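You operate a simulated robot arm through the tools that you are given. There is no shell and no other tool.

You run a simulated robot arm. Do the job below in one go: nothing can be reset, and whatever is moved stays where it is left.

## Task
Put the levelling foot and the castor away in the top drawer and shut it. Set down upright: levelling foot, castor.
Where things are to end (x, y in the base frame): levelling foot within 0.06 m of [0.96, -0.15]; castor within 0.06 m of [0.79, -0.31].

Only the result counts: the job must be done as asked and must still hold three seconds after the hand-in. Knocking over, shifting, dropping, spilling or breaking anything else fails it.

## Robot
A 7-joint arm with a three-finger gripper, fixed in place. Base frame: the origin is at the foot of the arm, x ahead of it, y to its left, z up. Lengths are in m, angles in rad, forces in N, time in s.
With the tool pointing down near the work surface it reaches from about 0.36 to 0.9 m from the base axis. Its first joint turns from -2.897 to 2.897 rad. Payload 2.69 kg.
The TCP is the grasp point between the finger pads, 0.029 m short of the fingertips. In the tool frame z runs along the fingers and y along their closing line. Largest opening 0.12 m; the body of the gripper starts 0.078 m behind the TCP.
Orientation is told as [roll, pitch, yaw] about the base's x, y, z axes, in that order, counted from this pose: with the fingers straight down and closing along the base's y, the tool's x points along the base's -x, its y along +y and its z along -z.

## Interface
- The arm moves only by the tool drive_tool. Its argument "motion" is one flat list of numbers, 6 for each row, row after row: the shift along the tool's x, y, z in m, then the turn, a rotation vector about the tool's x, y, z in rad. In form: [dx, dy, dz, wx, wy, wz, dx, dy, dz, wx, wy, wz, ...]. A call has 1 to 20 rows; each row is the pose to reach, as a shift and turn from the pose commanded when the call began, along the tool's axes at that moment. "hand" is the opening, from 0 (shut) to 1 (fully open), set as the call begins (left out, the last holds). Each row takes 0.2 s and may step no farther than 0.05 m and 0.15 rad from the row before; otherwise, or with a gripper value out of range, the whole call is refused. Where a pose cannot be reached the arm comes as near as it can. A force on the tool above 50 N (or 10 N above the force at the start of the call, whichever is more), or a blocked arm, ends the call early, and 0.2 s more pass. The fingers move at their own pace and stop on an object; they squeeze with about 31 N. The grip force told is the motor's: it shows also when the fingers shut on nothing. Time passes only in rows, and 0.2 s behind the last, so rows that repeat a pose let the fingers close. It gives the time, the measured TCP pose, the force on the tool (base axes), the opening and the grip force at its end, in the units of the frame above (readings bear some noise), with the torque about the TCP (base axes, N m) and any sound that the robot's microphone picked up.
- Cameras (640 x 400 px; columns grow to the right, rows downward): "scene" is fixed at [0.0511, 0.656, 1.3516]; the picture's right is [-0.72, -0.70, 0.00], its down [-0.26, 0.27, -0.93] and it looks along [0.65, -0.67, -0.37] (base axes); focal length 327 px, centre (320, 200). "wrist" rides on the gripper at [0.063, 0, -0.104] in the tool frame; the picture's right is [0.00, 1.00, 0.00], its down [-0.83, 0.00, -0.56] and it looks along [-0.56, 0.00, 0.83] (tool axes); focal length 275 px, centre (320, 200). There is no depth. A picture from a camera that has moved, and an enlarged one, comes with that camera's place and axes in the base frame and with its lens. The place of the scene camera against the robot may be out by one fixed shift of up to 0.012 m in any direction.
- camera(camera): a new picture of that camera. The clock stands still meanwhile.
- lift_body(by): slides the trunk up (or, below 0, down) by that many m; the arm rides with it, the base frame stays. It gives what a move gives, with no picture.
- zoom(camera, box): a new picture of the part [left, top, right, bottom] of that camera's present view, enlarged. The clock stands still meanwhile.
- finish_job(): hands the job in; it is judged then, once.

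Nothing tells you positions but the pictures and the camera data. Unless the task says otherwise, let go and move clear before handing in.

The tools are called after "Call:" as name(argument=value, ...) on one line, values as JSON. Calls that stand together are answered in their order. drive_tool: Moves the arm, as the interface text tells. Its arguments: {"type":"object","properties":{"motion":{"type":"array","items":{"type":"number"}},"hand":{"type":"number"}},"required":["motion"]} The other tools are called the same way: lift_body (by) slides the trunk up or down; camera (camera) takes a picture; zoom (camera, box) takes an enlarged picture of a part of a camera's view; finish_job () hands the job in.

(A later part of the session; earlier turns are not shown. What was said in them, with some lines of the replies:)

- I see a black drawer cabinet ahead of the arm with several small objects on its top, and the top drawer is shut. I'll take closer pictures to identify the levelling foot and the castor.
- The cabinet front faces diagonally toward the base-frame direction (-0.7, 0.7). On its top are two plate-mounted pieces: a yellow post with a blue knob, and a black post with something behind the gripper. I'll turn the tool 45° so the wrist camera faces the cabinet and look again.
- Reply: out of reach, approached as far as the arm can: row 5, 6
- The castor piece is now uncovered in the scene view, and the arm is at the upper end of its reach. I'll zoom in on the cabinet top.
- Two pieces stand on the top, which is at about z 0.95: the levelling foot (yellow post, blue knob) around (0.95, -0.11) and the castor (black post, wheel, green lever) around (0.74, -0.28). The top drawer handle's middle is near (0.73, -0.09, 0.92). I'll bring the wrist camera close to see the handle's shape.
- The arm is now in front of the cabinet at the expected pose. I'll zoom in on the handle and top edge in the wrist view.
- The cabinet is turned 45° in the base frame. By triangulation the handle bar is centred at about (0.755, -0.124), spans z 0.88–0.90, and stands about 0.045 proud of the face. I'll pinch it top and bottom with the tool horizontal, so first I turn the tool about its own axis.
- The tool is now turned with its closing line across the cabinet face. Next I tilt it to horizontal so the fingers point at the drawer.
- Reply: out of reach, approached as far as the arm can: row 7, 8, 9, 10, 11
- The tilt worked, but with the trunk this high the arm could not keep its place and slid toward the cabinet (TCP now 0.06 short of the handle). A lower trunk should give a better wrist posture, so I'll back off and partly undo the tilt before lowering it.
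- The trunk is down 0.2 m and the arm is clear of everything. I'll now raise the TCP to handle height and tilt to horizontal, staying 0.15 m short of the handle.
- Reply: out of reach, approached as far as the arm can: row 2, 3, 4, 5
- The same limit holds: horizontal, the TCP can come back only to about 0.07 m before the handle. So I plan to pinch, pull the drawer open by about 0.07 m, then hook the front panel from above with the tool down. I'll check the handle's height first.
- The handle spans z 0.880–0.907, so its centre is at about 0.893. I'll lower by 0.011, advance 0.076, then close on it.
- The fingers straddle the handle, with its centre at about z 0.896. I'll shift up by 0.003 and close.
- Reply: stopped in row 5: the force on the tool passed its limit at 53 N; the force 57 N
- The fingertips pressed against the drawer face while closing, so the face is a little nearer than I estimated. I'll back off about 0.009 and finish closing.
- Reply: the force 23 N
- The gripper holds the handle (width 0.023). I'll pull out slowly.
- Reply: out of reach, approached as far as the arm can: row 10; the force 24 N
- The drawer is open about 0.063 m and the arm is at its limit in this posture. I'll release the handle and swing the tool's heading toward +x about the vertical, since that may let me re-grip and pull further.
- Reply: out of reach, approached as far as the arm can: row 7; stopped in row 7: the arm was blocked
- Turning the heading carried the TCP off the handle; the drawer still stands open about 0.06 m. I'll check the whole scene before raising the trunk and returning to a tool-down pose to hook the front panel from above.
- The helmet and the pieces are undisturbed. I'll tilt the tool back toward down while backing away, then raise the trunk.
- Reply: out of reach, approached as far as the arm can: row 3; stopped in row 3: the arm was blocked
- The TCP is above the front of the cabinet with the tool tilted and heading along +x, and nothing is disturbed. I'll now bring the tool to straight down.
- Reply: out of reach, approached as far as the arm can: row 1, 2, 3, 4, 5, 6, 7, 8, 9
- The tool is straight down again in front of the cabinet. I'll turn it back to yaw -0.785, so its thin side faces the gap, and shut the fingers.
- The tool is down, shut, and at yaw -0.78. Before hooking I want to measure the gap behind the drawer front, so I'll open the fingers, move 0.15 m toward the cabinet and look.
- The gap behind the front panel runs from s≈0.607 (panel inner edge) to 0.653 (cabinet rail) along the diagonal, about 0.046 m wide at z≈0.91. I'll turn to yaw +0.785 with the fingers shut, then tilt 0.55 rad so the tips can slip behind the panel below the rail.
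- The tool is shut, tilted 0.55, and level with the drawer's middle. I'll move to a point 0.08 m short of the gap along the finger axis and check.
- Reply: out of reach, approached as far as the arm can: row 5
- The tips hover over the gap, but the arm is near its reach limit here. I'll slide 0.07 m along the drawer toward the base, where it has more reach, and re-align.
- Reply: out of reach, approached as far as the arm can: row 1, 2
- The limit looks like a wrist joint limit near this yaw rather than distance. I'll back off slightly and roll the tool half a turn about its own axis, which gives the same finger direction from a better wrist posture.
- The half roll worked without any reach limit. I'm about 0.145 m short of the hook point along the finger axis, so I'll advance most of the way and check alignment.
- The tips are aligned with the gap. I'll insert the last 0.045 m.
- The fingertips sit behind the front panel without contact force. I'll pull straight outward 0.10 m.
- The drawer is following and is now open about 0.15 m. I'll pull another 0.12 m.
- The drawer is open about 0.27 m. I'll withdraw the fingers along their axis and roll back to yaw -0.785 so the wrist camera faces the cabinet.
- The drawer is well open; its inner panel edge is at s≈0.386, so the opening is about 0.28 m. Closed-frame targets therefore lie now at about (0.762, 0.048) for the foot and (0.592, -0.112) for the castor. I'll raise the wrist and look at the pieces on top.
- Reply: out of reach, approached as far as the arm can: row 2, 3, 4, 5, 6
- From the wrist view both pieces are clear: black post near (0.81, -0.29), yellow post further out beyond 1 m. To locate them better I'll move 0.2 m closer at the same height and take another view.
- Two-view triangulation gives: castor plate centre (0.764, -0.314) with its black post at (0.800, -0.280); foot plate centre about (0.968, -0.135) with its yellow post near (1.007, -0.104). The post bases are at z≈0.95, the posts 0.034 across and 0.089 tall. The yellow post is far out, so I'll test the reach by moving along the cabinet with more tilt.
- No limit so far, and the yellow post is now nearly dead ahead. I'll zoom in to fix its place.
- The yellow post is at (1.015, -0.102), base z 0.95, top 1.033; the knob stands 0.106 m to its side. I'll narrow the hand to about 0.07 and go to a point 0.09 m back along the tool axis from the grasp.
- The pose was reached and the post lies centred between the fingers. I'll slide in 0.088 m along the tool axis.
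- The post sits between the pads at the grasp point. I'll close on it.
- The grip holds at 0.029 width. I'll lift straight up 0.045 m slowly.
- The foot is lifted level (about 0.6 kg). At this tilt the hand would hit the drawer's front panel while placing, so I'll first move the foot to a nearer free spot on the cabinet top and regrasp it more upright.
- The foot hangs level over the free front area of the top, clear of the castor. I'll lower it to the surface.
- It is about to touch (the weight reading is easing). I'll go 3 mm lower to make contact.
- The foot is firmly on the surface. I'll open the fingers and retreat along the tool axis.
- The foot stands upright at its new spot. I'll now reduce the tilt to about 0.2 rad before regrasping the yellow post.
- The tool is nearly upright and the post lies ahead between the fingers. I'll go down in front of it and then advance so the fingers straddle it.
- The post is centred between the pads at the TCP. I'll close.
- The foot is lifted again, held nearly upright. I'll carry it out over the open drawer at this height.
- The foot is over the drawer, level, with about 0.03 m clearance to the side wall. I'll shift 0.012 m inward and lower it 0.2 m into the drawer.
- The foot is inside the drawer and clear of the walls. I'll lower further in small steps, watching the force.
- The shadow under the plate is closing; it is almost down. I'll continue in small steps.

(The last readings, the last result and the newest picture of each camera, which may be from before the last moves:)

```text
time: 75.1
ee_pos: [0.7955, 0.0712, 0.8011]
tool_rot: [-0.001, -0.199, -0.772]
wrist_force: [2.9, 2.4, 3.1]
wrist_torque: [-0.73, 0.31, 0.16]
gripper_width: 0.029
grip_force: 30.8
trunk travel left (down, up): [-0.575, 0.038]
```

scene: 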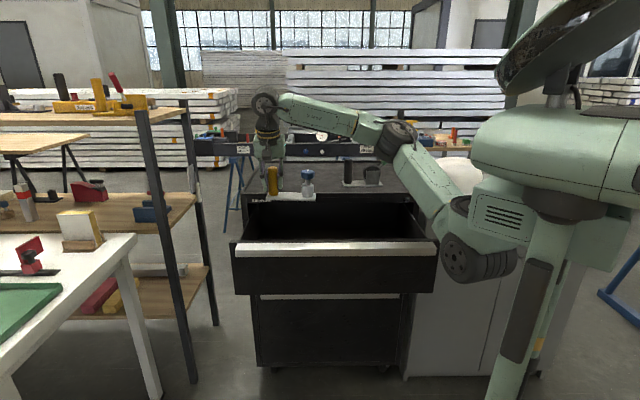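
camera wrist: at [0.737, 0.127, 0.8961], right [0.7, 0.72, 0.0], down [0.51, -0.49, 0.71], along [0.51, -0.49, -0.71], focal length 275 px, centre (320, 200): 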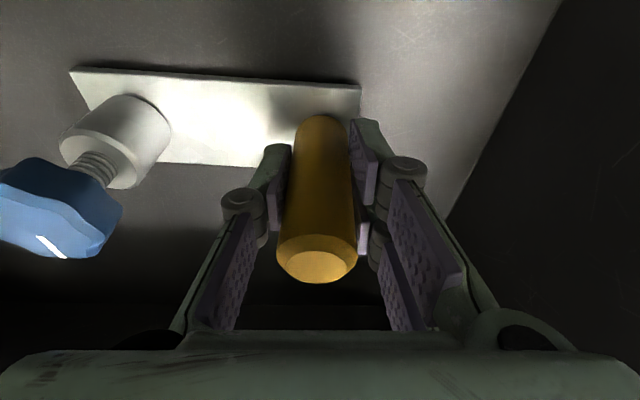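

Contact: the floor now carries the foot. I'll open the fingers modestly and rise straight up along the tool axis.

Call:
drive_tool(motion=[0, 0, 0, 0, 0, 0, 0, 0, 0, 0, 0, 0, 0, 0, 0, 0, 0, 0], hand=0.47)

Call:
camera(camera="wrist")

```text
time: 75.9
ee_pos: [0.7944, 0.0699, 0.8001]
tool_rot: [-0.005, -0.196, -0.772]
wrist_force: [0.3, -0.6, 0.6]
wrist_torque: [0.05, -0.02, 0.0]
gripper_width: 0.0564
grip_force: 0.0
trunk travel left (down, up): [-0.575, 0.038]
```

```text
taken
camera wrist: at [0.7366, 0.1278, 0.8896], right [0.7, 0.72, 0.0], down [0.51, -0.49, 0.71], along [0.51, -0.49, -0.71], focal length 275 px, centre (320, 200)
```

wrist: 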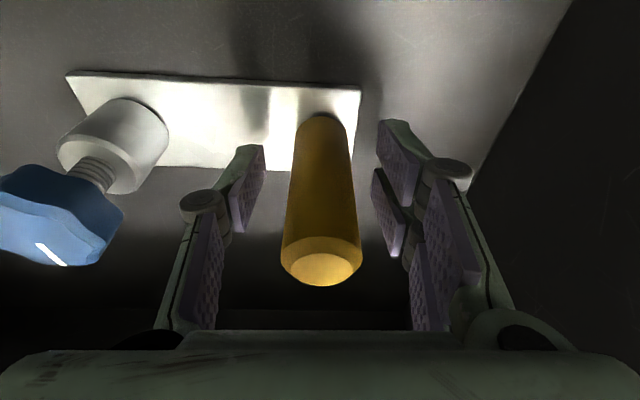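

The foot stands upright in the drawer, free of the fingers. I'll rise straight up 0.26 m.

Call:
drive_tool(motion=[-0.0051, 0, -0.0255, 0, 0, 0, -0.0102, 0, -0.051, 0, 0, 0, -0.0153, 0, -0.0765, 0, 0, 0, -0.0204, 0, -0.102, 0, 0, 0, -0.0254, 0, -0.1275, 0, 0, 0, -0.0305, 0, -0.153, 0, 0, 0, -0.0356, 0, -0.1785, 0, 0, 0, -0.0407, 0, -0.204, 0, 0, 0, -0.0458, 0, -0.2295, 0, 0, 0, -0.0509, 0, -0.255, 0, 0, 0])

Call:
camera(camera="wrist")

Call:
camera(camera="scene")

```text
time: 78.1
ee_pos: [0.7969, 0.0701, 1.063]
tool_rot: [-0.002, -0.198, -0.773]
wrist_force: [0.2, 0.1, -0.7]
wrist_torque: [-0.01, 0.0, -0.03]
gripper_width: 0.0566
grip_force: 0.0
trunk travel left (down, up): [-0.575, 0.038]
```

```text
taken
camera wrist: at [0.739, 0.1279, 1.1516], right [0.7, 0.72, 0.0], down [0.51, -0.49, 0.71], along [0.51, -0.49, -0.71], focal length 275 px, centre (320, 200)
```

wrist: 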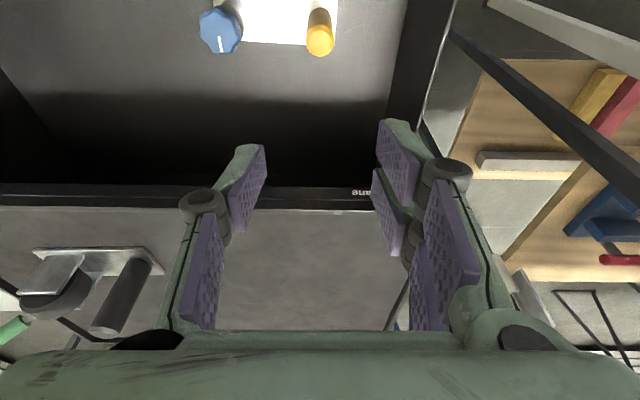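

```text
taken
```

scene: 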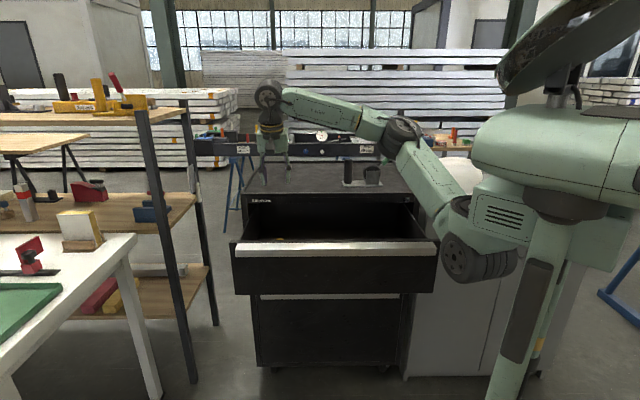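

The foot stands upright in the drawer, which will put it near (0.95, -0.16) once shut. Next is the castor: I'll move across in front of the black post at this height with the fingers set to about 0.046 open.

Call:
drive_tool(motion=[-0.0151, -0.0308, 0.003, 0, 0, 0, -0.0301, -0.0616, 0.0061, 0, 0, 0, -0.0452, -0.0924, 0.0091, 0, 0, 0, -0.0603, -0.1233, 0.0121, 0, 0, 0, -0.0753, -0.1541, 0.0151, 0, 0, 0, -0.0904, -0.1849, 0.0182, 0, 0, 0, -0.1054, -0.2157, 0.0212, 0, 0, 0, -0.1205, -0.2465, 0.0242, 0, 0, 0], hand=0.4)

Call:
camera(camera="wrist")

Call:
zoom(camera="scene", box=[290, 110, 430, 200])

```text
time: 79.9
ee_pos: [0.7112, -0.1916, 1.061]
tool_rot: [-0.005, -0.198, -0.773]
wrist_force: [0.8, 0.1, 0.2]
wrist_torque: [-0.01, -0.03, 0.0]
gripper_width: 0.048
grip_force: 0.1
trunk travel left (down, up): [-0.575, 0.038]
```

```text
taken
camera wrist: at [0.6529, -0.1343, 1.1509], right [0.69, 0.72, 0.0], down [0.51, -0.49, 0.71], along [0.51, -0.49, -0.71], focal length 275 px, centre (320, 200)
```

wrist: 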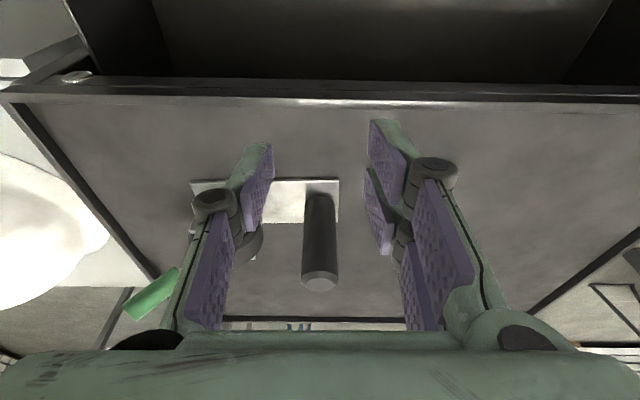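

```text
4.44 times, centred on (360, 155) of scene
camera zoom: at [0.0511, 0.656, 1.3516], right [-0.72, -0.7, 0.0], down [-0.26, 0.27, -0.93], along [0.65, -0.67, -0.37], focal length 1452 px, centre (142, 400)
```

zoom: 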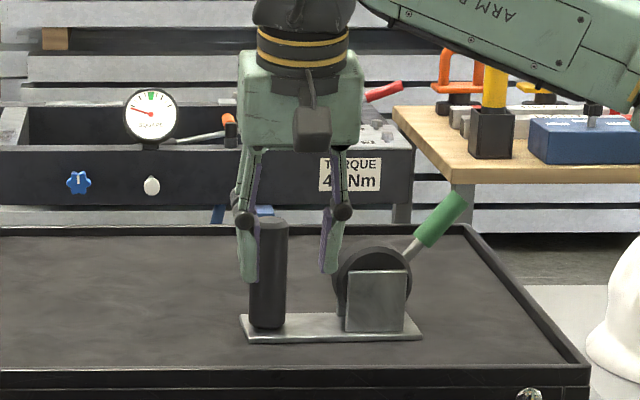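

The post at (0.800, -0.278) lies straight ahead and laterally centred. I'll descend to grasp height, advance most of the way, and check the finger's clearance to the wheel.

Call:
drive_tool(motion=[0.005, 0, 0.025, 0, 0, 0, 0.01, 0, 0.05, 0, 0, 0, -0.0143, 0, 0.0549, 0, 0, 0, -0.0385, 0, 0.0597, 0, 0, 0, -0.0627, 0, 0.0646, 0, 0, 0])

Call:
camera(camera="wrist")

Call:
zoom(camera="scene", box=[320, 140, 410, 196])

```text
time: 81.1
ee_pos: [0.7644, -0.2472, 1.0105]
tool_rot: [-0.003, -0.198, -0.774]
wrist_force: [0.4, 0.0, 0.1]
wrist_torque: [-0.01, 0.02, 0.02]
gripper_width: 0.048
grip_force: 0.0
trunk travel left (down, up): [-0.575, 0.038]
```

```text
taken
camera wrist: at [0.7059, -0.1895, 1.0997], right [0.7, 0.72, 0.0], down [0.51, -0.49, 0.71], along [0.51, -0.49, -0.71], focal length 275 px, centre (320, 200)
```

wrist: 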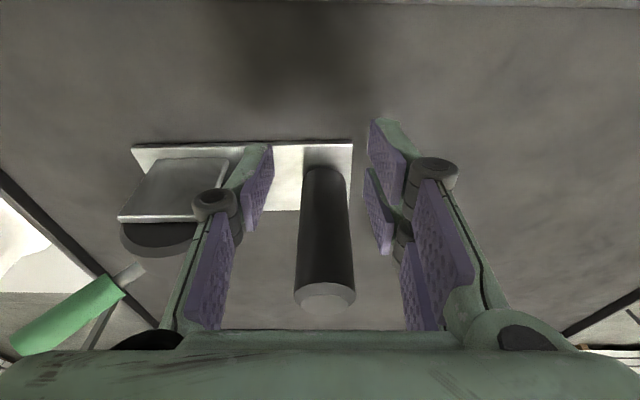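

```text
7.11 times, centred on (365, 168) of scene
camera zoom: at [0.0511, 0.656, 1.3516], right [-0.72, -0.7, 0.0], down [-0.26, 0.27, -0.93], along [0.65, -0.67, -0.37], focal length 2323 px, centre (0, 428)
```

zoom: 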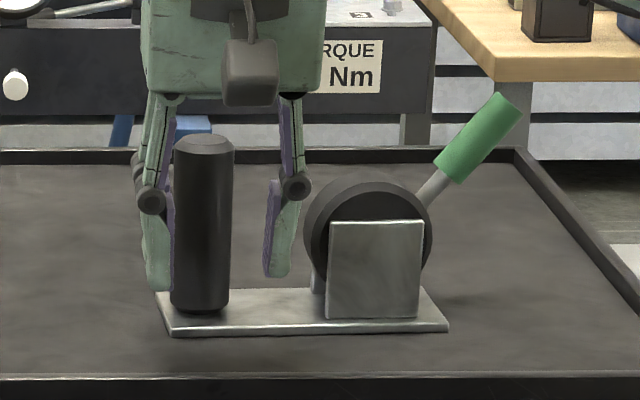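

The left finger clears the bracket and wheel by about 1 cm. I'll rise 5 mm, shift 3 mm sideways, and advance the remaining 0.047 m.

Call:
drive_tool(motion=[-0.001, 0.003, -0.0049, 0, 0, 0, -0.017, 0.003, -0.0018, 0, 0, 0, -0.0325, 0.003, 0.0015, 0, 0, 0, -0.0467, 0.003, 0.0043, 0, 0, 0])

Call:
camera(camera="wrist")

Call:
zoom(camera="scene", box=[320, 140, 410, 196])

```text
time: 82.1
ee_pos: [0.7999, -0.2737, 1.0132]
tool_rot: [-0.003, -0.196, -0.775]
wrist_force: [-0.4, 0.5, -0.4]
wrist_torque: [0.0, -0.04, 0.02]
gripper_width: 0.0479
grip_force: 0.0
trunk travel left (down, up): [-0.575, 0.038]
```

```text
taken
camera wrist: at [0.7412, -0.2171, 1.1025], right [0.7, 0.72, 0.0], down [0.51, -0.49, 0.71], along [0.51, -0.49, -0.71], focal length 275 px, centre (320, 200)
```

wrist: 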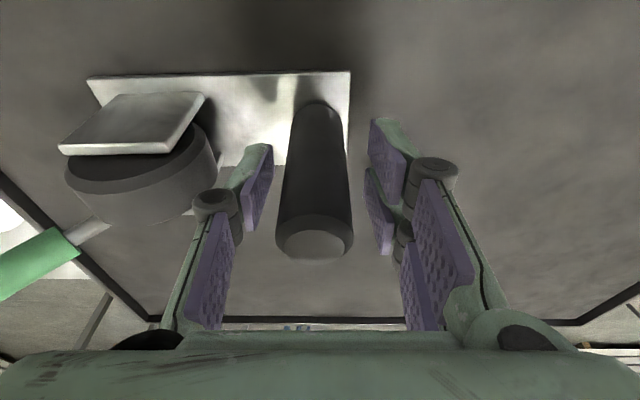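

```text
7.11 times, centred on (365, 168) of scene
camera zoom: at [0.0511, 0.656, 1.3516], right [-0.72, -0.7, 0.0], down [-0.26, 0.27, -0.93], along [0.65, -0.67, -0.37], focal length 2323 px, centre (0, 428)
```

zoom: 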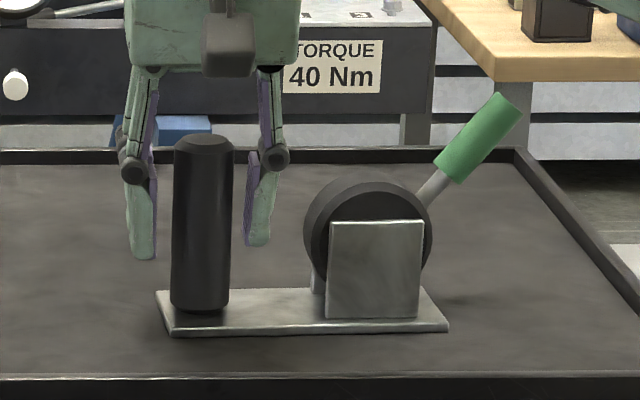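

The post is centred between the pads with clear space to the wheel. I'll close, then lift.

Call:
drive_tool(motion=[-0.003, 0, 0, 0, 0, 0, -0.003, 0, 0, 0, 0, 0, -0.003, 0, 0, 0, 0, 0, -0.003, 0, 0, 0, 0, 0], hand=0)

Call:
drive_tool(motion=[-0.002, 0, -0.0098, 0, 0, 0, -0.0039, 0, -0.0196, 0, 0, 0, -0.0059, 0, -0.0294, 0, 0, 0, -0.0078, 0, -0.0392, 0, 0, 0, -0.0088, 0, -0.0441, 0, 0, 0])

Call:
camera(camera="wrist")

Call:
zoom(camera="scene", box=[290, 110, 430, 200])

```text
time: 83.1
ee_pos: [0.8016, -0.2773, 1.0149]
tool_rot: [-0.004, -0.196, -0.772]
wrist_force: [-0.6, -1.8, -0.8]
wrist_torque: [-0.18, 0.25, 0.08]
gripper_width: 0.031
grip_force: 31.1
trunk travel left (down, up): [-0.575, 0.038]
```

```text
time: 84.3
ee_pos: [0.8016, -0.2769, 1.0598]
tool_rot: [-0.003, -0.197, -0.773]
wrist_force: [0.3, -0.3, -6.4]
wrist_torque: [0.26, -0.21, 0.01]
gripper_width: 0.0307
grip_force: 31.7
trunk travel left (down, up): [-0.575, 0.038]
```

```text
taken
camera wrist: at [0.7434, -0.2198, 1.1502], right [0.7, 0.72, 0.0], down [0.51, -0.49, 0.71], along [0.51, -0.49, -0.71], focal length 275 px, centre (320, 200)
```

wrist: 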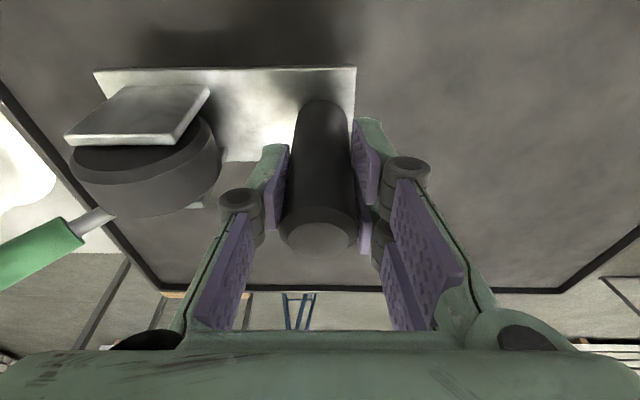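

```text
4.44 times, centred on (360, 155) of scene
camera zoom: at [0.0511, 0.656, 1.3516], right [-0.72, -0.7, 0.0], down [-0.26, 0.27, -0.93], along [0.65, -0.67, -0.37], focal length 1452 px, centre (142, 400)
```

zoom: 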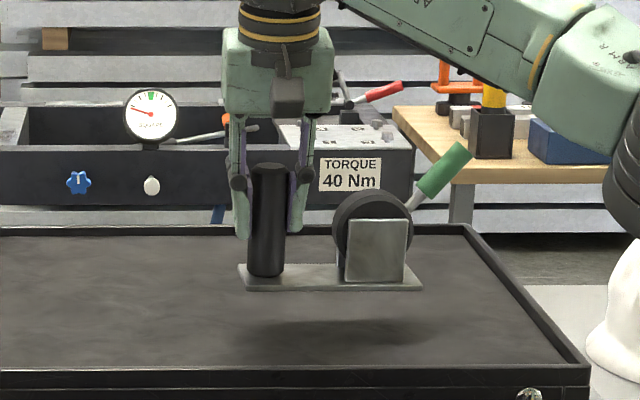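

The castor is lifted level; its lever tops out about 0.12 m above its base, which fits under the rail. I'll carry it out over the open drawer.

Call:
drive_tool(motion=[0.0215, 0.003, -0.0043, 0, 0, 0, 0.043, 0.0061, -0.0086, 0, 0, 0, 0.0645, 0.0091, -0.0129, 0, 0, 0, 0.086, 0.0121, -0.0172, 0, 0, 0, 0.1075, 0.0151, -0.0215, 0, 0, 0, 0.1291, 0.0182, -0.0258, 0, 0, 0, 0.1506, 0.0212, -0.03, 0, 0, 0, 0.1721, 0.0242, -0.0343, 0, 0, 0, 0.1936, 0.0272, -0.0386, 0, 0, 0, 0.2151, 0.0303, -0.0429, 0, 0, 0, 0.2366, 0.0333, -0.0472, 0, 0, 0, 0.2581, 0.0363, -0.0515, 0, 0, 0])

Call:
camera(camera="wrist")

Call:
camera(camera="scene")

```text
time: 86.9
ee_pos: [0.6408, -0.0674, 1.0614]
tool_rot: [-0.003, -0.197, -0.773]
wrist_force: [0.0, 0.5, -6.2]
wrist_torque: [0.26, -0.25, 0.01]
gripper_width: 0.0306
grip_force: 31.3
trunk travel left (down, up): [-0.575, 0.038]
```

```text
taken
camera wrist: at [0.5817, -0.0103, 1.1517], right [0.7, 0.72, 0.0], down [0.51, -0.49, 0.71], along [0.51, -0.49, -0.71], focal length 275 px, centre (320, 200)
```

wrist: 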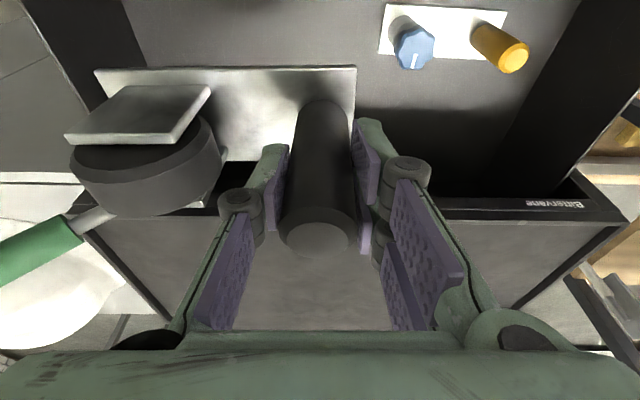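

```text
taken
```

scene: 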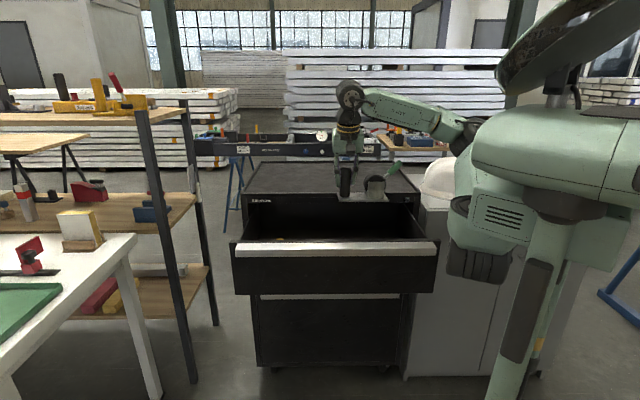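

The castor hangs level over the drawer. I want to check the green lever's clearance to the drawer's side wall before lowering.

Call:
zoom(camera="scene", box=[320, 140, 450, 260])

Call:
zoom(camera="wrist", box=[0, 0, 260, 300])

```text
3.33 times, centred on (385, 200) of scene
camera zoom: at [0.0511, 0.656, 1.3516], right [-0.72, -0.7, 0.0], down [-0.26, 0.27, -0.93], along [0.65, -0.67, -0.37], focal length 1089 px, centre (103, 200)
```

zoom: 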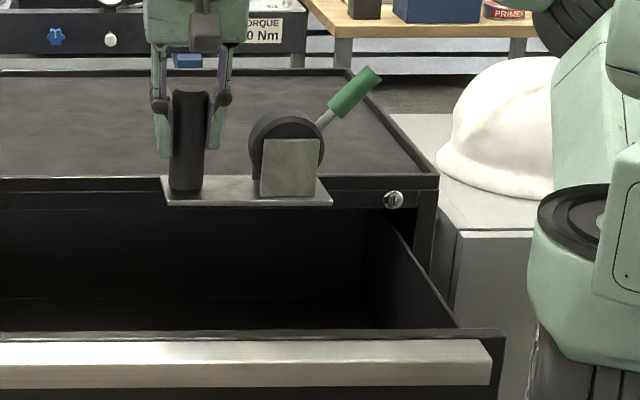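

```text
1.33 times, centred on (130, 150) of wrist
camera zoom: at [0.5817, -0.0103, 1.1517], right [0.7, 0.72, 0.0], down [0.51, -0.49, 0.71], along [0.51, -0.49, -0.71], focal length 367 px, centre (573, 267)
```

zoom: 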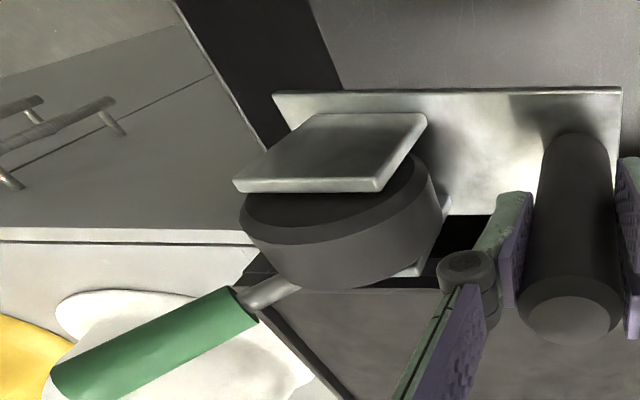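

The lever tip is at w≈0.235 against the side wall at about 0.19, so it clears by 0.04 m. I'll lower 0.21 m.

Call:
drive_tool(motion=[0.0041, 0, 0.0206, 0, 0, 0, 0.0082, 0, 0.0412, 0, 0, 0, 0.0123, 0, 0.0618, 0, 0, 0, 0.0164, 0, 0.0824, 0, 0, 0, 0.0206, 0, 0.103, 0, 0, 0, 0.0247, 0, 0.1236, 0, 0, 0, 0.0288, 0, 0.1442, 0, 0, 0, 0.0329, 0, 0.1648, 0, 0, 0, 0.037, 0, 0.1854, 0, 0, 0, 0.0411, 0, 0.206, 0, 0, 0])

Call:
camera(camera="wrist")

Call:
zoom(camera="scene", box=[220, 140, 450, 284])

```text
time: 89.1
ee_pos: [0.638, -0.0659, 0.8494]
tool_rot: [-0.005, -0.197, -0.772]
wrist_force: [-0.6, 0.0, -6.5]
wrist_torque: [0.22, -0.15, -0.05]
gripper_width: 0.0308
grip_force: 31.4
trunk travel left (down, up): [-0.575, 0.038]
```

```text
taken
camera wrist: at [0.5802, -0.0082, 0.9396], right [0.7, 0.72, 0.0], down [0.51, -0.49, 0.71], along [0.51, -0.49, -0.71], focal length 275 px, centre (320, 200)
```

wrist: 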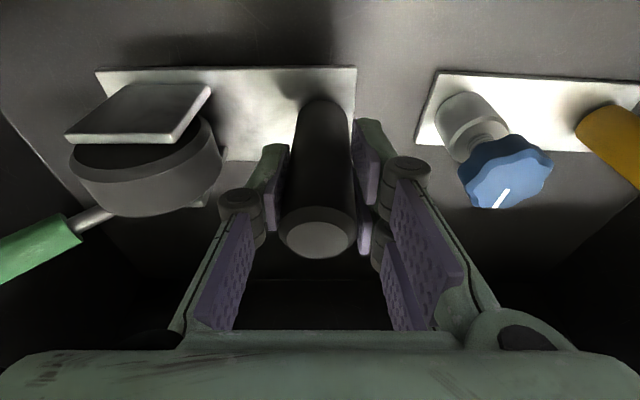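

```text
2.78 times, centred on (335, 212) of scene
camera zoom: at [0.0511, 0.656, 1.3516], right [-0.72, -0.7, 0.0], down [-0.26, 0.27, -0.93], along [0.65, -0.67, -0.37], focal length 908 px, centre (278, 167)
```

zoom: 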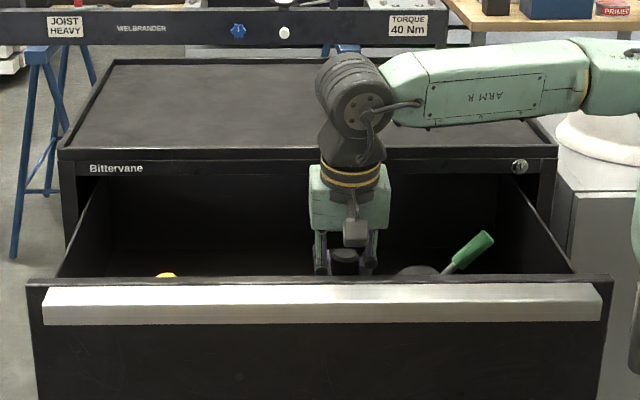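

The castor hangs inside the drawer, clear of both walls and the foot. I'll lower the last 3 cm slowly.

Call:
drive_tool(motion=[0.0016, 0, 0.0078, 0, 0, 0, 0.0031, 0, 0.0157, 0, 0, 0, 0.0045, 0, 0.0225, 0, 0, 0, 0.0053, 0, 0.0265, 0, 0, 0])

```text
time: 90.1
ee_pos: [0.6381, -0.0667, 0.8226]
tool_rot: [-0.002, -0.197, -0.773]
wrist_force: [0.2, 0.7, -5.8]
wrist_torque: [0.24, -0.18, 0.01]
gripper_width: 0.0307
grip_force: 30.9
trunk travel left (down, up): [-0.575, 0.038]
```

Call:
drive_tool(motion=[0.0006, 0, 0.0029, 0, 0, 0, 0.001, 0, 0.0049, 0, 0, 0])

```text
time: 90.7
ee_pos: [0.6385, -0.0667, 0.8189]
tool_rot: [-0.001, -0.2, -0.772]
wrist_force: [3.1, 2.4, 1.4]
wrist_torque: [-0.22, 0.51, 0.01]
gripper_width: 0.031
grip_force: 31.3
trunk travel left (down, up): [-0.575, 0.038]
```

Contact is made. I'll open modestly and check that it stands.

Call:
drive_tool(motion=[0, 0, 0.0008, 0, 0, 0, 0, 0, 0.0008, 0, 0, 0, 0, 0, 0.0008, 0, 0, 0], hand=0.4)

Call:
camera(camera="wrist")

```text
time: 91.5
ee_pos: [0.638, -0.0683, 0.8167]
tool_rot: [-0.004, -0.196, -0.774]
wrist_force: [-0.1, 0.0, 0.1]
wrist_torque: [0.01, 0.01, -0.03]
gripper_width: 0.0481
grip_force: 0.0
trunk travel left (down, up): [-0.575, 0.038]
```

```text
taken
camera wrist: at [0.5798, -0.0095, 0.9065], right [0.7, 0.72, 0.0], down [0.51, -0.49, 0.71], along [0.51, -0.49, -0.71], focal length 275 px, centre (320, 200)
```

wrist: 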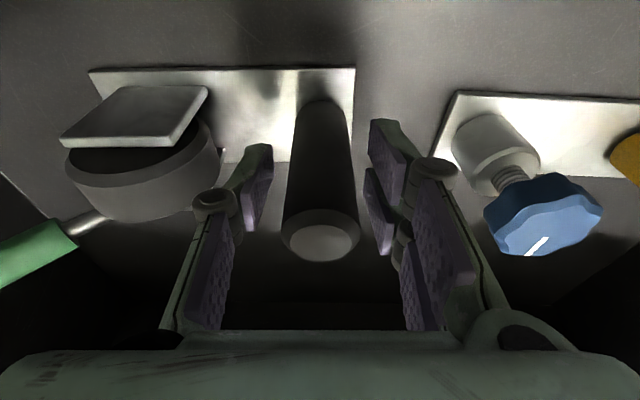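

The castor stands upright beside the foot, free of the fingers. I'll rise straight up 0.24 m.

Call:
drive_tool(motion=[-0.0047, 0, -0.0235, 0, 0, 0, -0.0094, 0, -0.0471, 0, 0, 0, -0.0141, 0, -0.0706, 0, 0, 0, -0.0188, 0, -0.0942, 0, 0, 0, -0.0235, 0, -0.1177, 0, 0, 0, -0.0282, 0, -0.1412, 0, 0, 0, -0.0329, 0, -0.1648, 0, 0, 0, -0.0376, 0, -0.1883, 0, 0, 0, -0.0423, 0, -0.2119, 0, 0, 0, -0.047, 0, -0.2354, 0, 0, 0])

Call:
camera(camera="wrist")

Call:
zoom(camera="scene", box=[220, 140, 450, 284])

```text
time: 93.7
ee_pos: [0.6419, -0.0648, 1.0572]
tool_rot: [-0.004, -0.197, -0.771]
wrist_force: [-0.2, 0.7, 1.0]
wrist_torque: [-0.03, -0.01, 0.02]
gripper_width: 0.0476
grip_force: 0.0
trunk travel left (down, up): [-0.575, 0.038]
```

```text
taken
camera wrist: at [0.583, -0.0065, 1.1466], right [0.69, 0.72, 0.0], down [0.51, -0.49, 0.71], along [0.51, -0.49, -0.71], focal length 275 px, centre (320, 200)
```

wrist: 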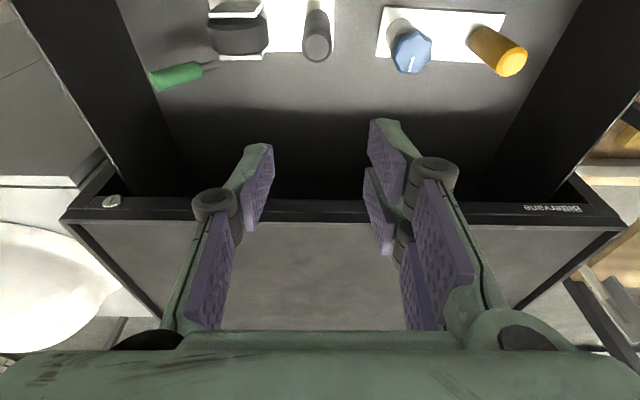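

```text
2.78 times, centred on (335, 212) of scene
camera zoom: at [0.0511, 0.656, 1.3516], right [-0.72, -0.7, 0.0], down [-0.26, 0.27, -0.93], along [0.65, -0.67, -0.37], focal length 908 px, centre (278, 167)
```

zoom: 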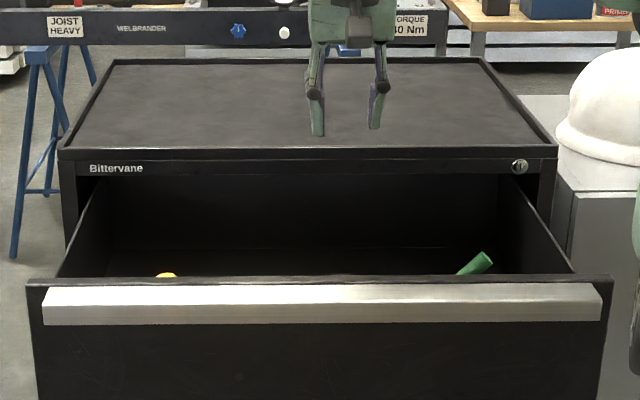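

Both pieces stand upright and clear in the drawer. To shut it, I'll shut the fingers, move back to in front of the handle (s≈0.24) and make the tool vertical.

Call:
drive_tool(motion=[0.0212, 0.0043, -0.0042, 0, 0.0164, 0, 0.0424, 0.0086, -0.0085, 0, 0.0328, 0, 0.0635, 0.0129, -0.0127, 0, 0.0492, 0, 0.0847, 0.0172, -0.0169, 0, 0.0657, 0, 0.1059, 0.0215, -0.0212, 0, 0.0821, 0, 0.1271, 0.0259, -0.0254, 0, 0.0985, 0, 0.1483, 0.0302, -0.0296, 0, 0.1149, 0, 0.1695, 0.0345, -0.0339, 0, 0.1313, 0, 0.1906, 0.0388, -0.0381, 0, 0.1477, 0, 0.2118, 0.0431, -0.0423, 0, 0.1642, 0, 0.233, 0.0474, -0.0466, 0, 0.1806, 0, 0.2542, 0.0517, -0.0508, 0, 0.197, 0], hand=0)

Call:
camera(camera="wrist")

Call:
camera(camera="scene")

```text
time: 96.3
ee_pos: [0.4907, 0.1513, 1.0582]
tool_rot: [-0.003, 0.002, -0.774]
wrist_force: [0.1, 0.3, -1.0]
wrist_torque: [0.02, 0.0, 0.01]
gripper_width: 0.0
grip_force: 28.5
trunk travel left (down, up): [-0.575, 0.038]
```

```text
taken
camera wrist: at [0.4449, 0.1956, 1.1622], right [0.7, 0.72, 0.0], down [0.6, -0.58, 0.56], along [0.4, -0.39, -0.83], focal length 275 px, centre (320, 200)
```

wrist: 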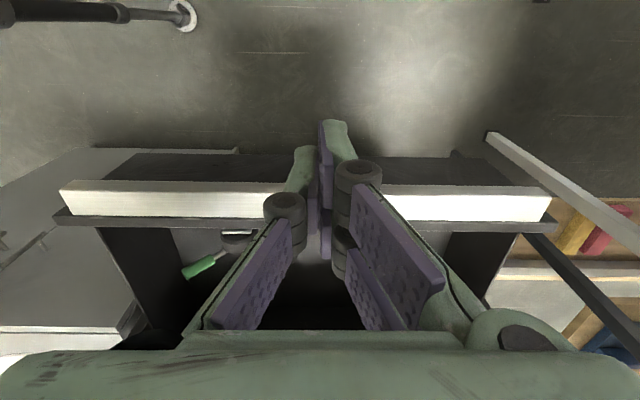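

```text
taken
```

scene: 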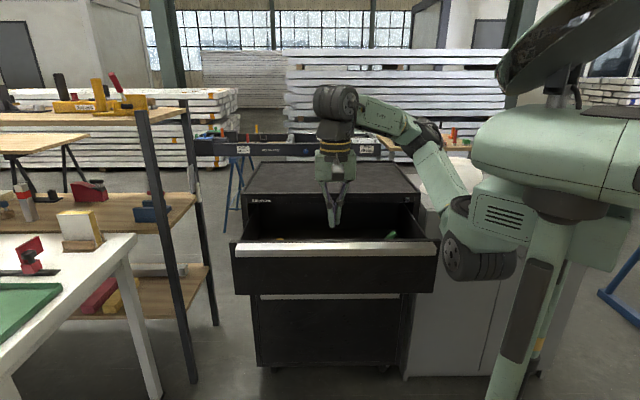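

The handle front is at s≈0.335 and the shut fingers are 0.06 m clear in front of it. I'll descend so the fingertips reach handle height.

Call:
drive_tool(motion=[0, 0, 0.0255, 0, 0, 0, 0, 0, 0.051, 0, 0, 0, 0, 0, 0.0765, 0, 0, 0, 0, 0, 0.102, 0, 0, 0, 0, 0, 0.1275, 0, 0, 0, 0, 0, 0.153, 0, 0, 0])

Call:
camera(camera="wrist")

Call:
zoom(camera="scene", box=[220, 140, 450, 300])

```text
time: 97.7
ee_pos: [0.4917, 0.1484, 0.9023]
tool_rot: [-0.004, 0.0, -0.772]
wrist_force: [0.3, 0.4, 0.8]
wrist_torque: [0.01, 0.02, 0.02]
gripper_width: 0.0
grip_force: 28.0
trunk travel left (down, up): [-0.575, 0.038]
```

```text
taken
camera wrist: at [0.4458, 0.1936, 1.0075], right [0.7, 0.72, 0.0], down [0.6, -0.58, 0.56], along [0.4, -0.39, -0.83], focal length 275 px, centre (320, 200)
```

wrist: 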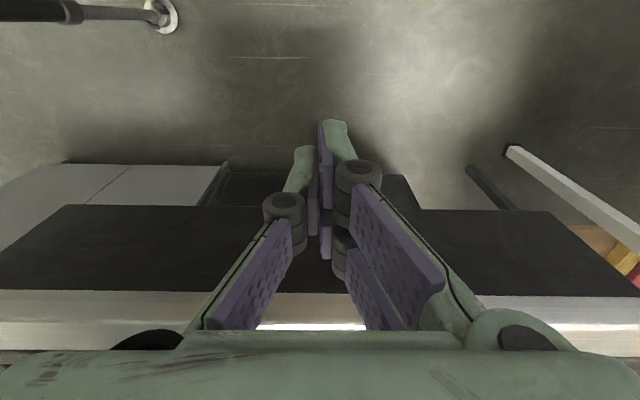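

```text
2.50 times, centred on (335, 220) of scene
camera zoom: at [0.0511, 0.656, 1.3516], right [-0.72, -0.7, 0.0], down [-0.26, 0.27, -0.93], along [0.65, -0.67, -0.37], focal length 817 px, centre (282, 150)
```

zoom: 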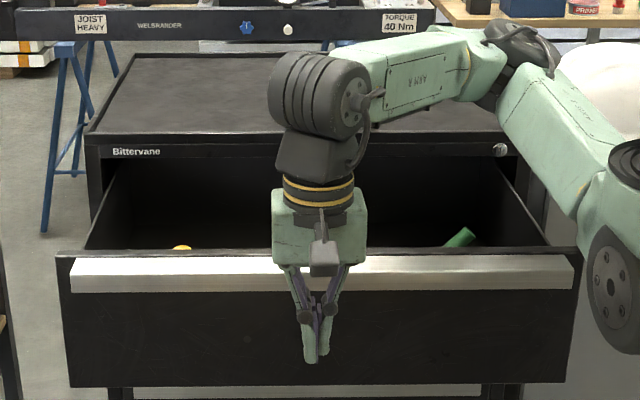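

The fingertips are level with the handle. I'll push slowly toward the cabinet, 8 mm per step.

Call:
drive_tool(motion=[-0.01, 0, 0, 0, 0, 0, -0.02, 0, 0, 0, 0, 0, -0.03, 0, 0, 0, 0, 0, -0.04, 0, 0, 0, 0, 0, -0.048, 0, 0, 0, 0, 0, -0.054, 0, 0, 0, 0, 0, -0.06, 0, 0, 0, 0, 0, -0.066, 0, 0, 0, 0, 0, -0.072, 0, 0, 0, 0, 0, -0.078, 0, 0, 0, 0, 0, -0.084, 0, 0, 0, 0, 0, -0.09, 0, 0, 0, 0, 0, -0.097, 0, 0, 0, 0, 0, -0.105, 0, 0, 0, 0, 0, -0.113, 0, 0, 0, 0, 0, -0.121, 0, 0, 0, 0, 0, -0.129, 0, 0, 0, 0, 0, -0.137, 0, 0, 0, 0, 0, -0.145, 0, 0, 0, 0, 0, -0.153, 0, 0, 0, 0, 0])

Call:
zoom(camera="scene", box=[220, 140, 450, 300])

```text
time: 101.9
ee_pos: [0.6001, 0.0429, 0.9041]
tool_rot: [-0.002, 0.0, -0.772]
wrist_force: [0.2, -0.9, -1.0]
wrist_torque: [0.0, 0.0, -0.02]
gripper_width: 0.0002
grip_force: 28.5
trunk travel left (down, up): [-0.575, 0.038]
```

```text
2.50 times, centred on (335, 220) of scene
camera zoom: at [0.0511, 0.656, 1.3516], right [-0.72, -0.7, 0.0], down [-0.26, 0.27, -0.93], along [0.65, -0.67, -0.37], focal length 817 px, centre (282, 150)
```

zoom: 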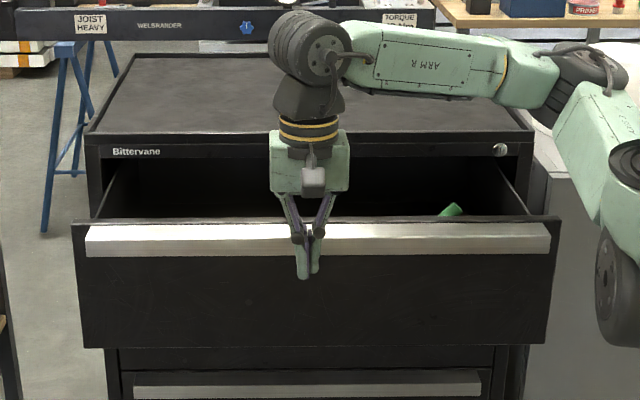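

The drawer is sliding in and the castor's lever is still upright. I'll continue pushing.

Call:
drive_tool(motion=[-0.008, 0, 0, 0, 0, 0, -0.016, 0, 0, 0, 0, 0, -0.024, 0, 0, 0, 0, 0, -0.032, 0, 0, 0, 0, 0, -0.04, 0, 0, 0, 0, 0, -0.048, 0, 0, 0, 0, 0, -0.056, 0, 0, 0, 0, 0, -0.064, 0, 0, 0, 0, 0, -0.072, 0, 0, 0, 0, 0, -0.08, 0, 0, 0, 0, 0, -0.088, 0, 0, 0, 0, 0, -0.096, 0, 0, 0, 0, 0, -0.104, 0, 0, 0, 0, 0, -0.112, 0, 0, 0, 0, 0, -0.12, 0, 0, 0, 0, 0, -0.128, 0, 0, 0, 0, 0, -0.135, 0, 0, 0, 0, 0, -0.142, 0, 0, 0, 0, 0])

Call:
zoom(camera="scene", box=[220, 140, 450, 300])

Call:
camera(camera="wrist")

```text
time: 105.7
ee_pos: [0.7028, -0.0553, 0.905]
tool_rot: [-0.002, 0.0, -0.773]
wrist_force: [-0.5, 0.0, -0.2]
wrist_torque: [0.05, 0.01, -0.04]
gripper_width: 0.0
grip_force: 28.3
trunk travel left (down, up): [-0.575, 0.038]
```

```text
2.50 times, centred on (335, 220) of scene
camera zoom: at [0.0511, 0.656, 1.3516], right [-0.72, -0.7, 0.0], down [-0.26, 0.27, -0.93], along [0.65, -0.67, -0.37], focal length 817 px, centre (282, 150)
```

zoom: 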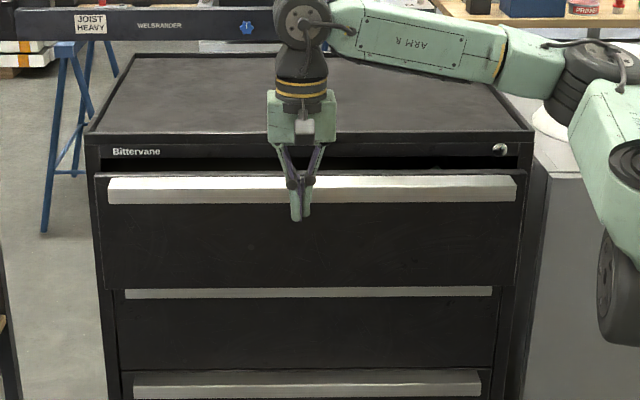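

```text
taken
camera wrist: at [0.6573, -0.0114, 1.0092], right [0.69, 0.72, 0.0], down [0.6, -0.58, 0.56], along [0.4, -0.39, -0.83], focal length 275 px, centre (320, 200)
```

wrist: 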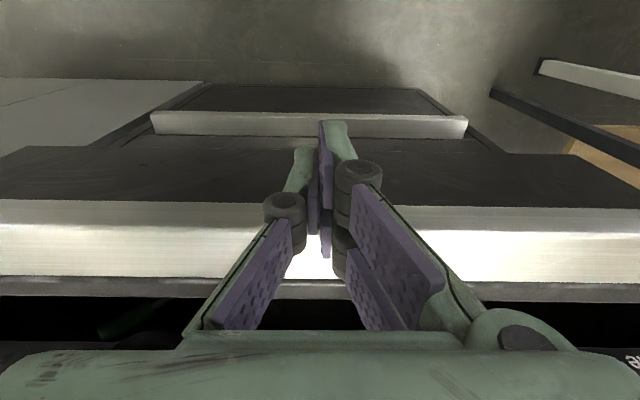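

The drawer is nearly in, about 0.06 m to go. I'll push the rest in 5 mm steps, watching the force.

Call:
drive_tool(motion=[-0.005, 0, 0, 0, 0, 0, -0.01, 0, 0, 0, 0, 0, -0.015, 0, 0, 0, 0, 0, -0.02, 0, 0, 0, 0, 0, -0.025, 0, 0, 0, 0, 0, -0.03, 0, 0, 0, 0, 0, -0.035, 0, 0, 0, 0, 0, -0.04, 0, 0, 0, 0, 0, -0.044, 0, 0, 0, 0, 0, -0.048, 0, 0, 0, 0, 0])

Call:
zoom(camera="scene", box=[220, 140, 450, 300])

```text
time: 107.9
ee_pos: [0.7335, -0.0894, 0.9034]
tool_rot: [-0.004, 0.0, -0.772]
wrist_force: [-0.1, 0.2, 0.0]
wrist_torque: [0.03, 0.0, 0.02]
gripper_width: 0.0
grip_force: 28.5
trunk travel left (down, up): [-0.575, 0.038]
```

```text
2.50 times, centred on (335, 220) of scene
camera zoom: at [0.0511, 0.656, 1.3516], right [-0.72, -0.7, 0.0], down [-0.26, 0.27, -0.93], along [0.65, -0.67, -0.37], focal length 817 px, centre (282, 150)
```

zoom: 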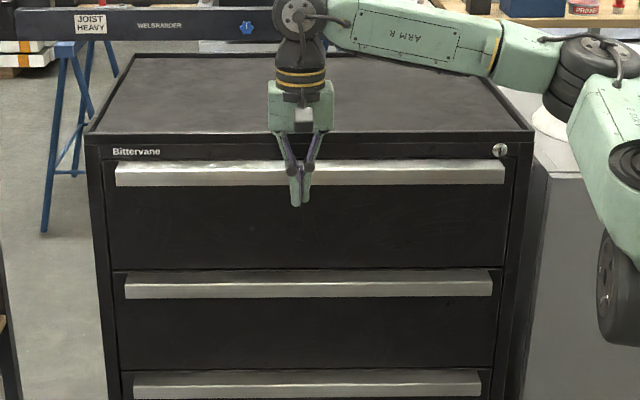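

It looks shut or nearly so, with no force yet. I'll push on in small steps until I feel the stop.

Call:
drive_tool(motion=[-0.004, 0, 0, 0, 0, 0, -0.008, 0, 0, 0, 0, 0, -0.011, 0, 0, 0, 0, 0])

Call:
zoom(camera="scene", box=[240, 180, 340, 243])

```text
time: 108.7
ee_pos: [0.7426, -0.0972, 0.9042]
tool_rot: [-0.003, 0.0, -0.772]
wrist_force: [0.1, -1.0, 0.1]
wrist_torque: [-0.01, -0.02, -0.01]
gripper_width: 0.0001
grip_force: 28.8
trunk travel left (down, up): [-0.575, 0.038]
```

```text
6.35 times, centred on (290, 212) of scene
camera zoom: at [0.0511, 0.656, 1.3516], right [-0.72, -0.7, 0.0], down [-0.26, 0.27, -0.93], along [0.65, -0.67, -0.37], focal length 2074 px, centre (510, 127)
```

zoom: 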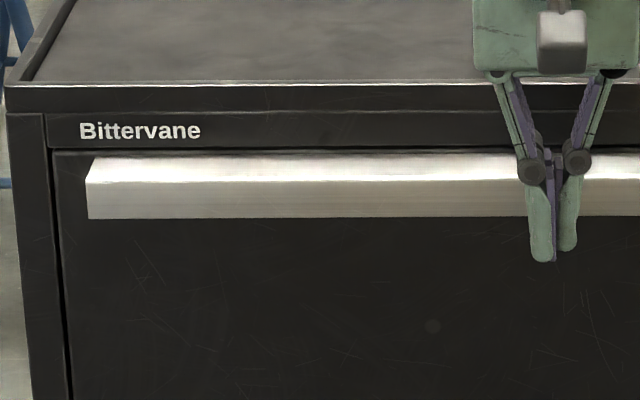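

The handle is now exactly where it was before opening (same pixel rows), so the drawer is shut. I'll add a small push to confirm the stop.

Call:
drive_tool(motion=[-0.004, 0, 0, 0, 0, 0, -0.008, 0, 0, 0, 0, 0, -0.011, 0, 0, 0, 0, 0])

```text
time: 109.4
ee_pos: [0.7441, -0.0961, 0.9039]
tool_rot: [-0.008, 0.017, -0.759]
wrist_force: [-8.3, 7.0, 1.6]
wrist_torque: [-0.1, 0.0, -0.03]
gripper_width: 0.0
grip_force: 28.5
trunk travel left (down, up): [-0.575, 0.038]
stopped in row 3: the force on the tool passed its limit at 56 N (the readings are from after the stop); the commanded pose is now the measured one
```

I felt the hard stop: the drawer is fully shut. I'll back away and check the whole scene.

Call:
drive_tool(motion=[0.02, 0, 0, 0, 0, 0, 0.05, 0, 0, 0, 0, 0, 0.09, 0, 0, 0, 0, 0, 0.13, 0, 0, 0, 0, 0, 0.17, 0, 0, 0, 0, 0, 0.19, 0, -0.04, 0, 0, 0, 0.2, 0, -0.08, 0, 0, 0])

Call:
camera(camera="scene")

Call:
zoom(camera="scene", box=[230, 140, 430, 265])

Call:
camera(camera="wrist")

```text
time: 111.0
ee_pos: [0.6013, 0.043, 0.9843]
tool_rot: [-0.009, 0.015, -0.765]
wrist_force: [0.2, 0.2, -0.3]
wrist_torque: [-0.02, -0.02, 0.0]
gripper_width: 0.0
grip_force: 28.1
trunk travel left (down, up): [-0.575, 0.038]
```

```text
taken
```

scene: 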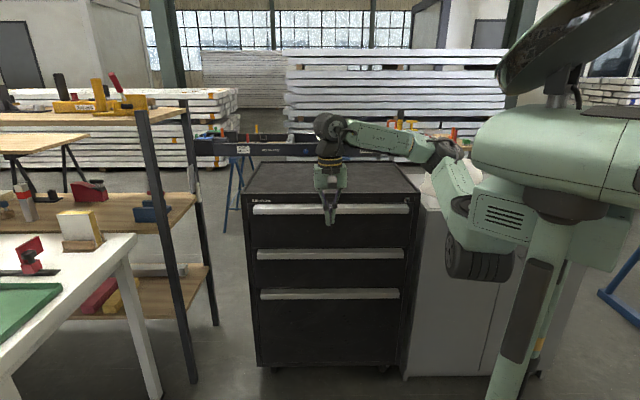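

```text
3.20 times, centred on (330, 202) of scene
camera zoom: at [0.0511, 0.656, 1.3516], right [-0.72, -0.7, 0.0], down [-0.26, 0.27, -0.93], along [0.65, -0.67, -0.37], focal length 1045 px, centre (288, 192)
```

zoom: 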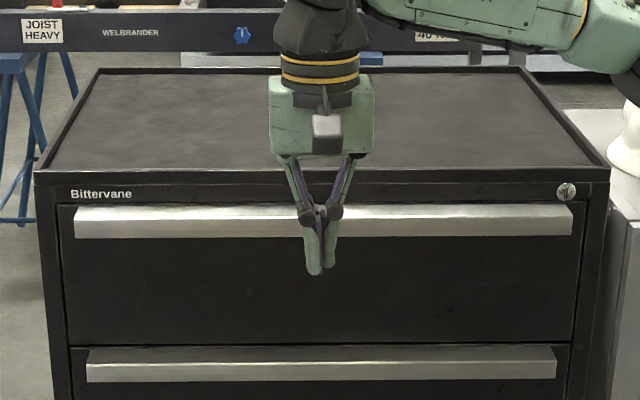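

```text
taken
camera wrist: at [0.5576, 0.0855, 1.0894], right [0.69, 0.73, -0.01], down [0.61, -0.57, 0.54], along [0.39, -0.38, -0.84], focal length 275 px, centre (320, 200)
```

wrist: 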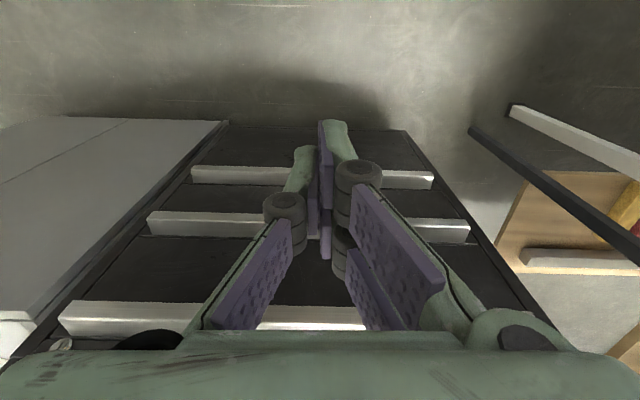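

The drawer is shut with its handle back at the starting position, and nothing else has moved. Both pieces were standing upright inside and should be near (0.95, -0.16) and (0.80, -0.30). The hand is clear, so I'm handing in.

Call:
finish_job()

```text
The job is handed in.
```

The levelling foot and the castor are in the top drawer, and the drawer is shut. I handed the job in, but no verdict has come back.

| Item | Target (x, y) | Estimated end (x, y) |
|---|---|---|
| Levelling foot | (0.96, -0.15) | (0.95, -0.16) |
| Castor | (0.79, -0.31) | (0.80, -0.30) |

- **Positions:** The end positions are estimates. I worked them out from where I let go of each piece and how far the drawer was open (about 0.28 m). I could not see them once the drawer was shut.
- **Upright:** Both pieces stood upright on the drawer floor when I let go. I last saw the castor's green lever up, through the gap, when the drawer had about 6 cm left to close.
- **Drawer:** It is closed against its stop, and the handle is back where it started in the scene picture. To make sure, I gave it one last push, which stopped at 56 N. I have not seen inside since.
- **Other items:** I saw nothing else moved or knocked over in the last pictures. The arm is clear of the cabinet.

The foot was out of reach for an upright grip, so I first moved it closer on the cabinet top, set it down and gripped it again.
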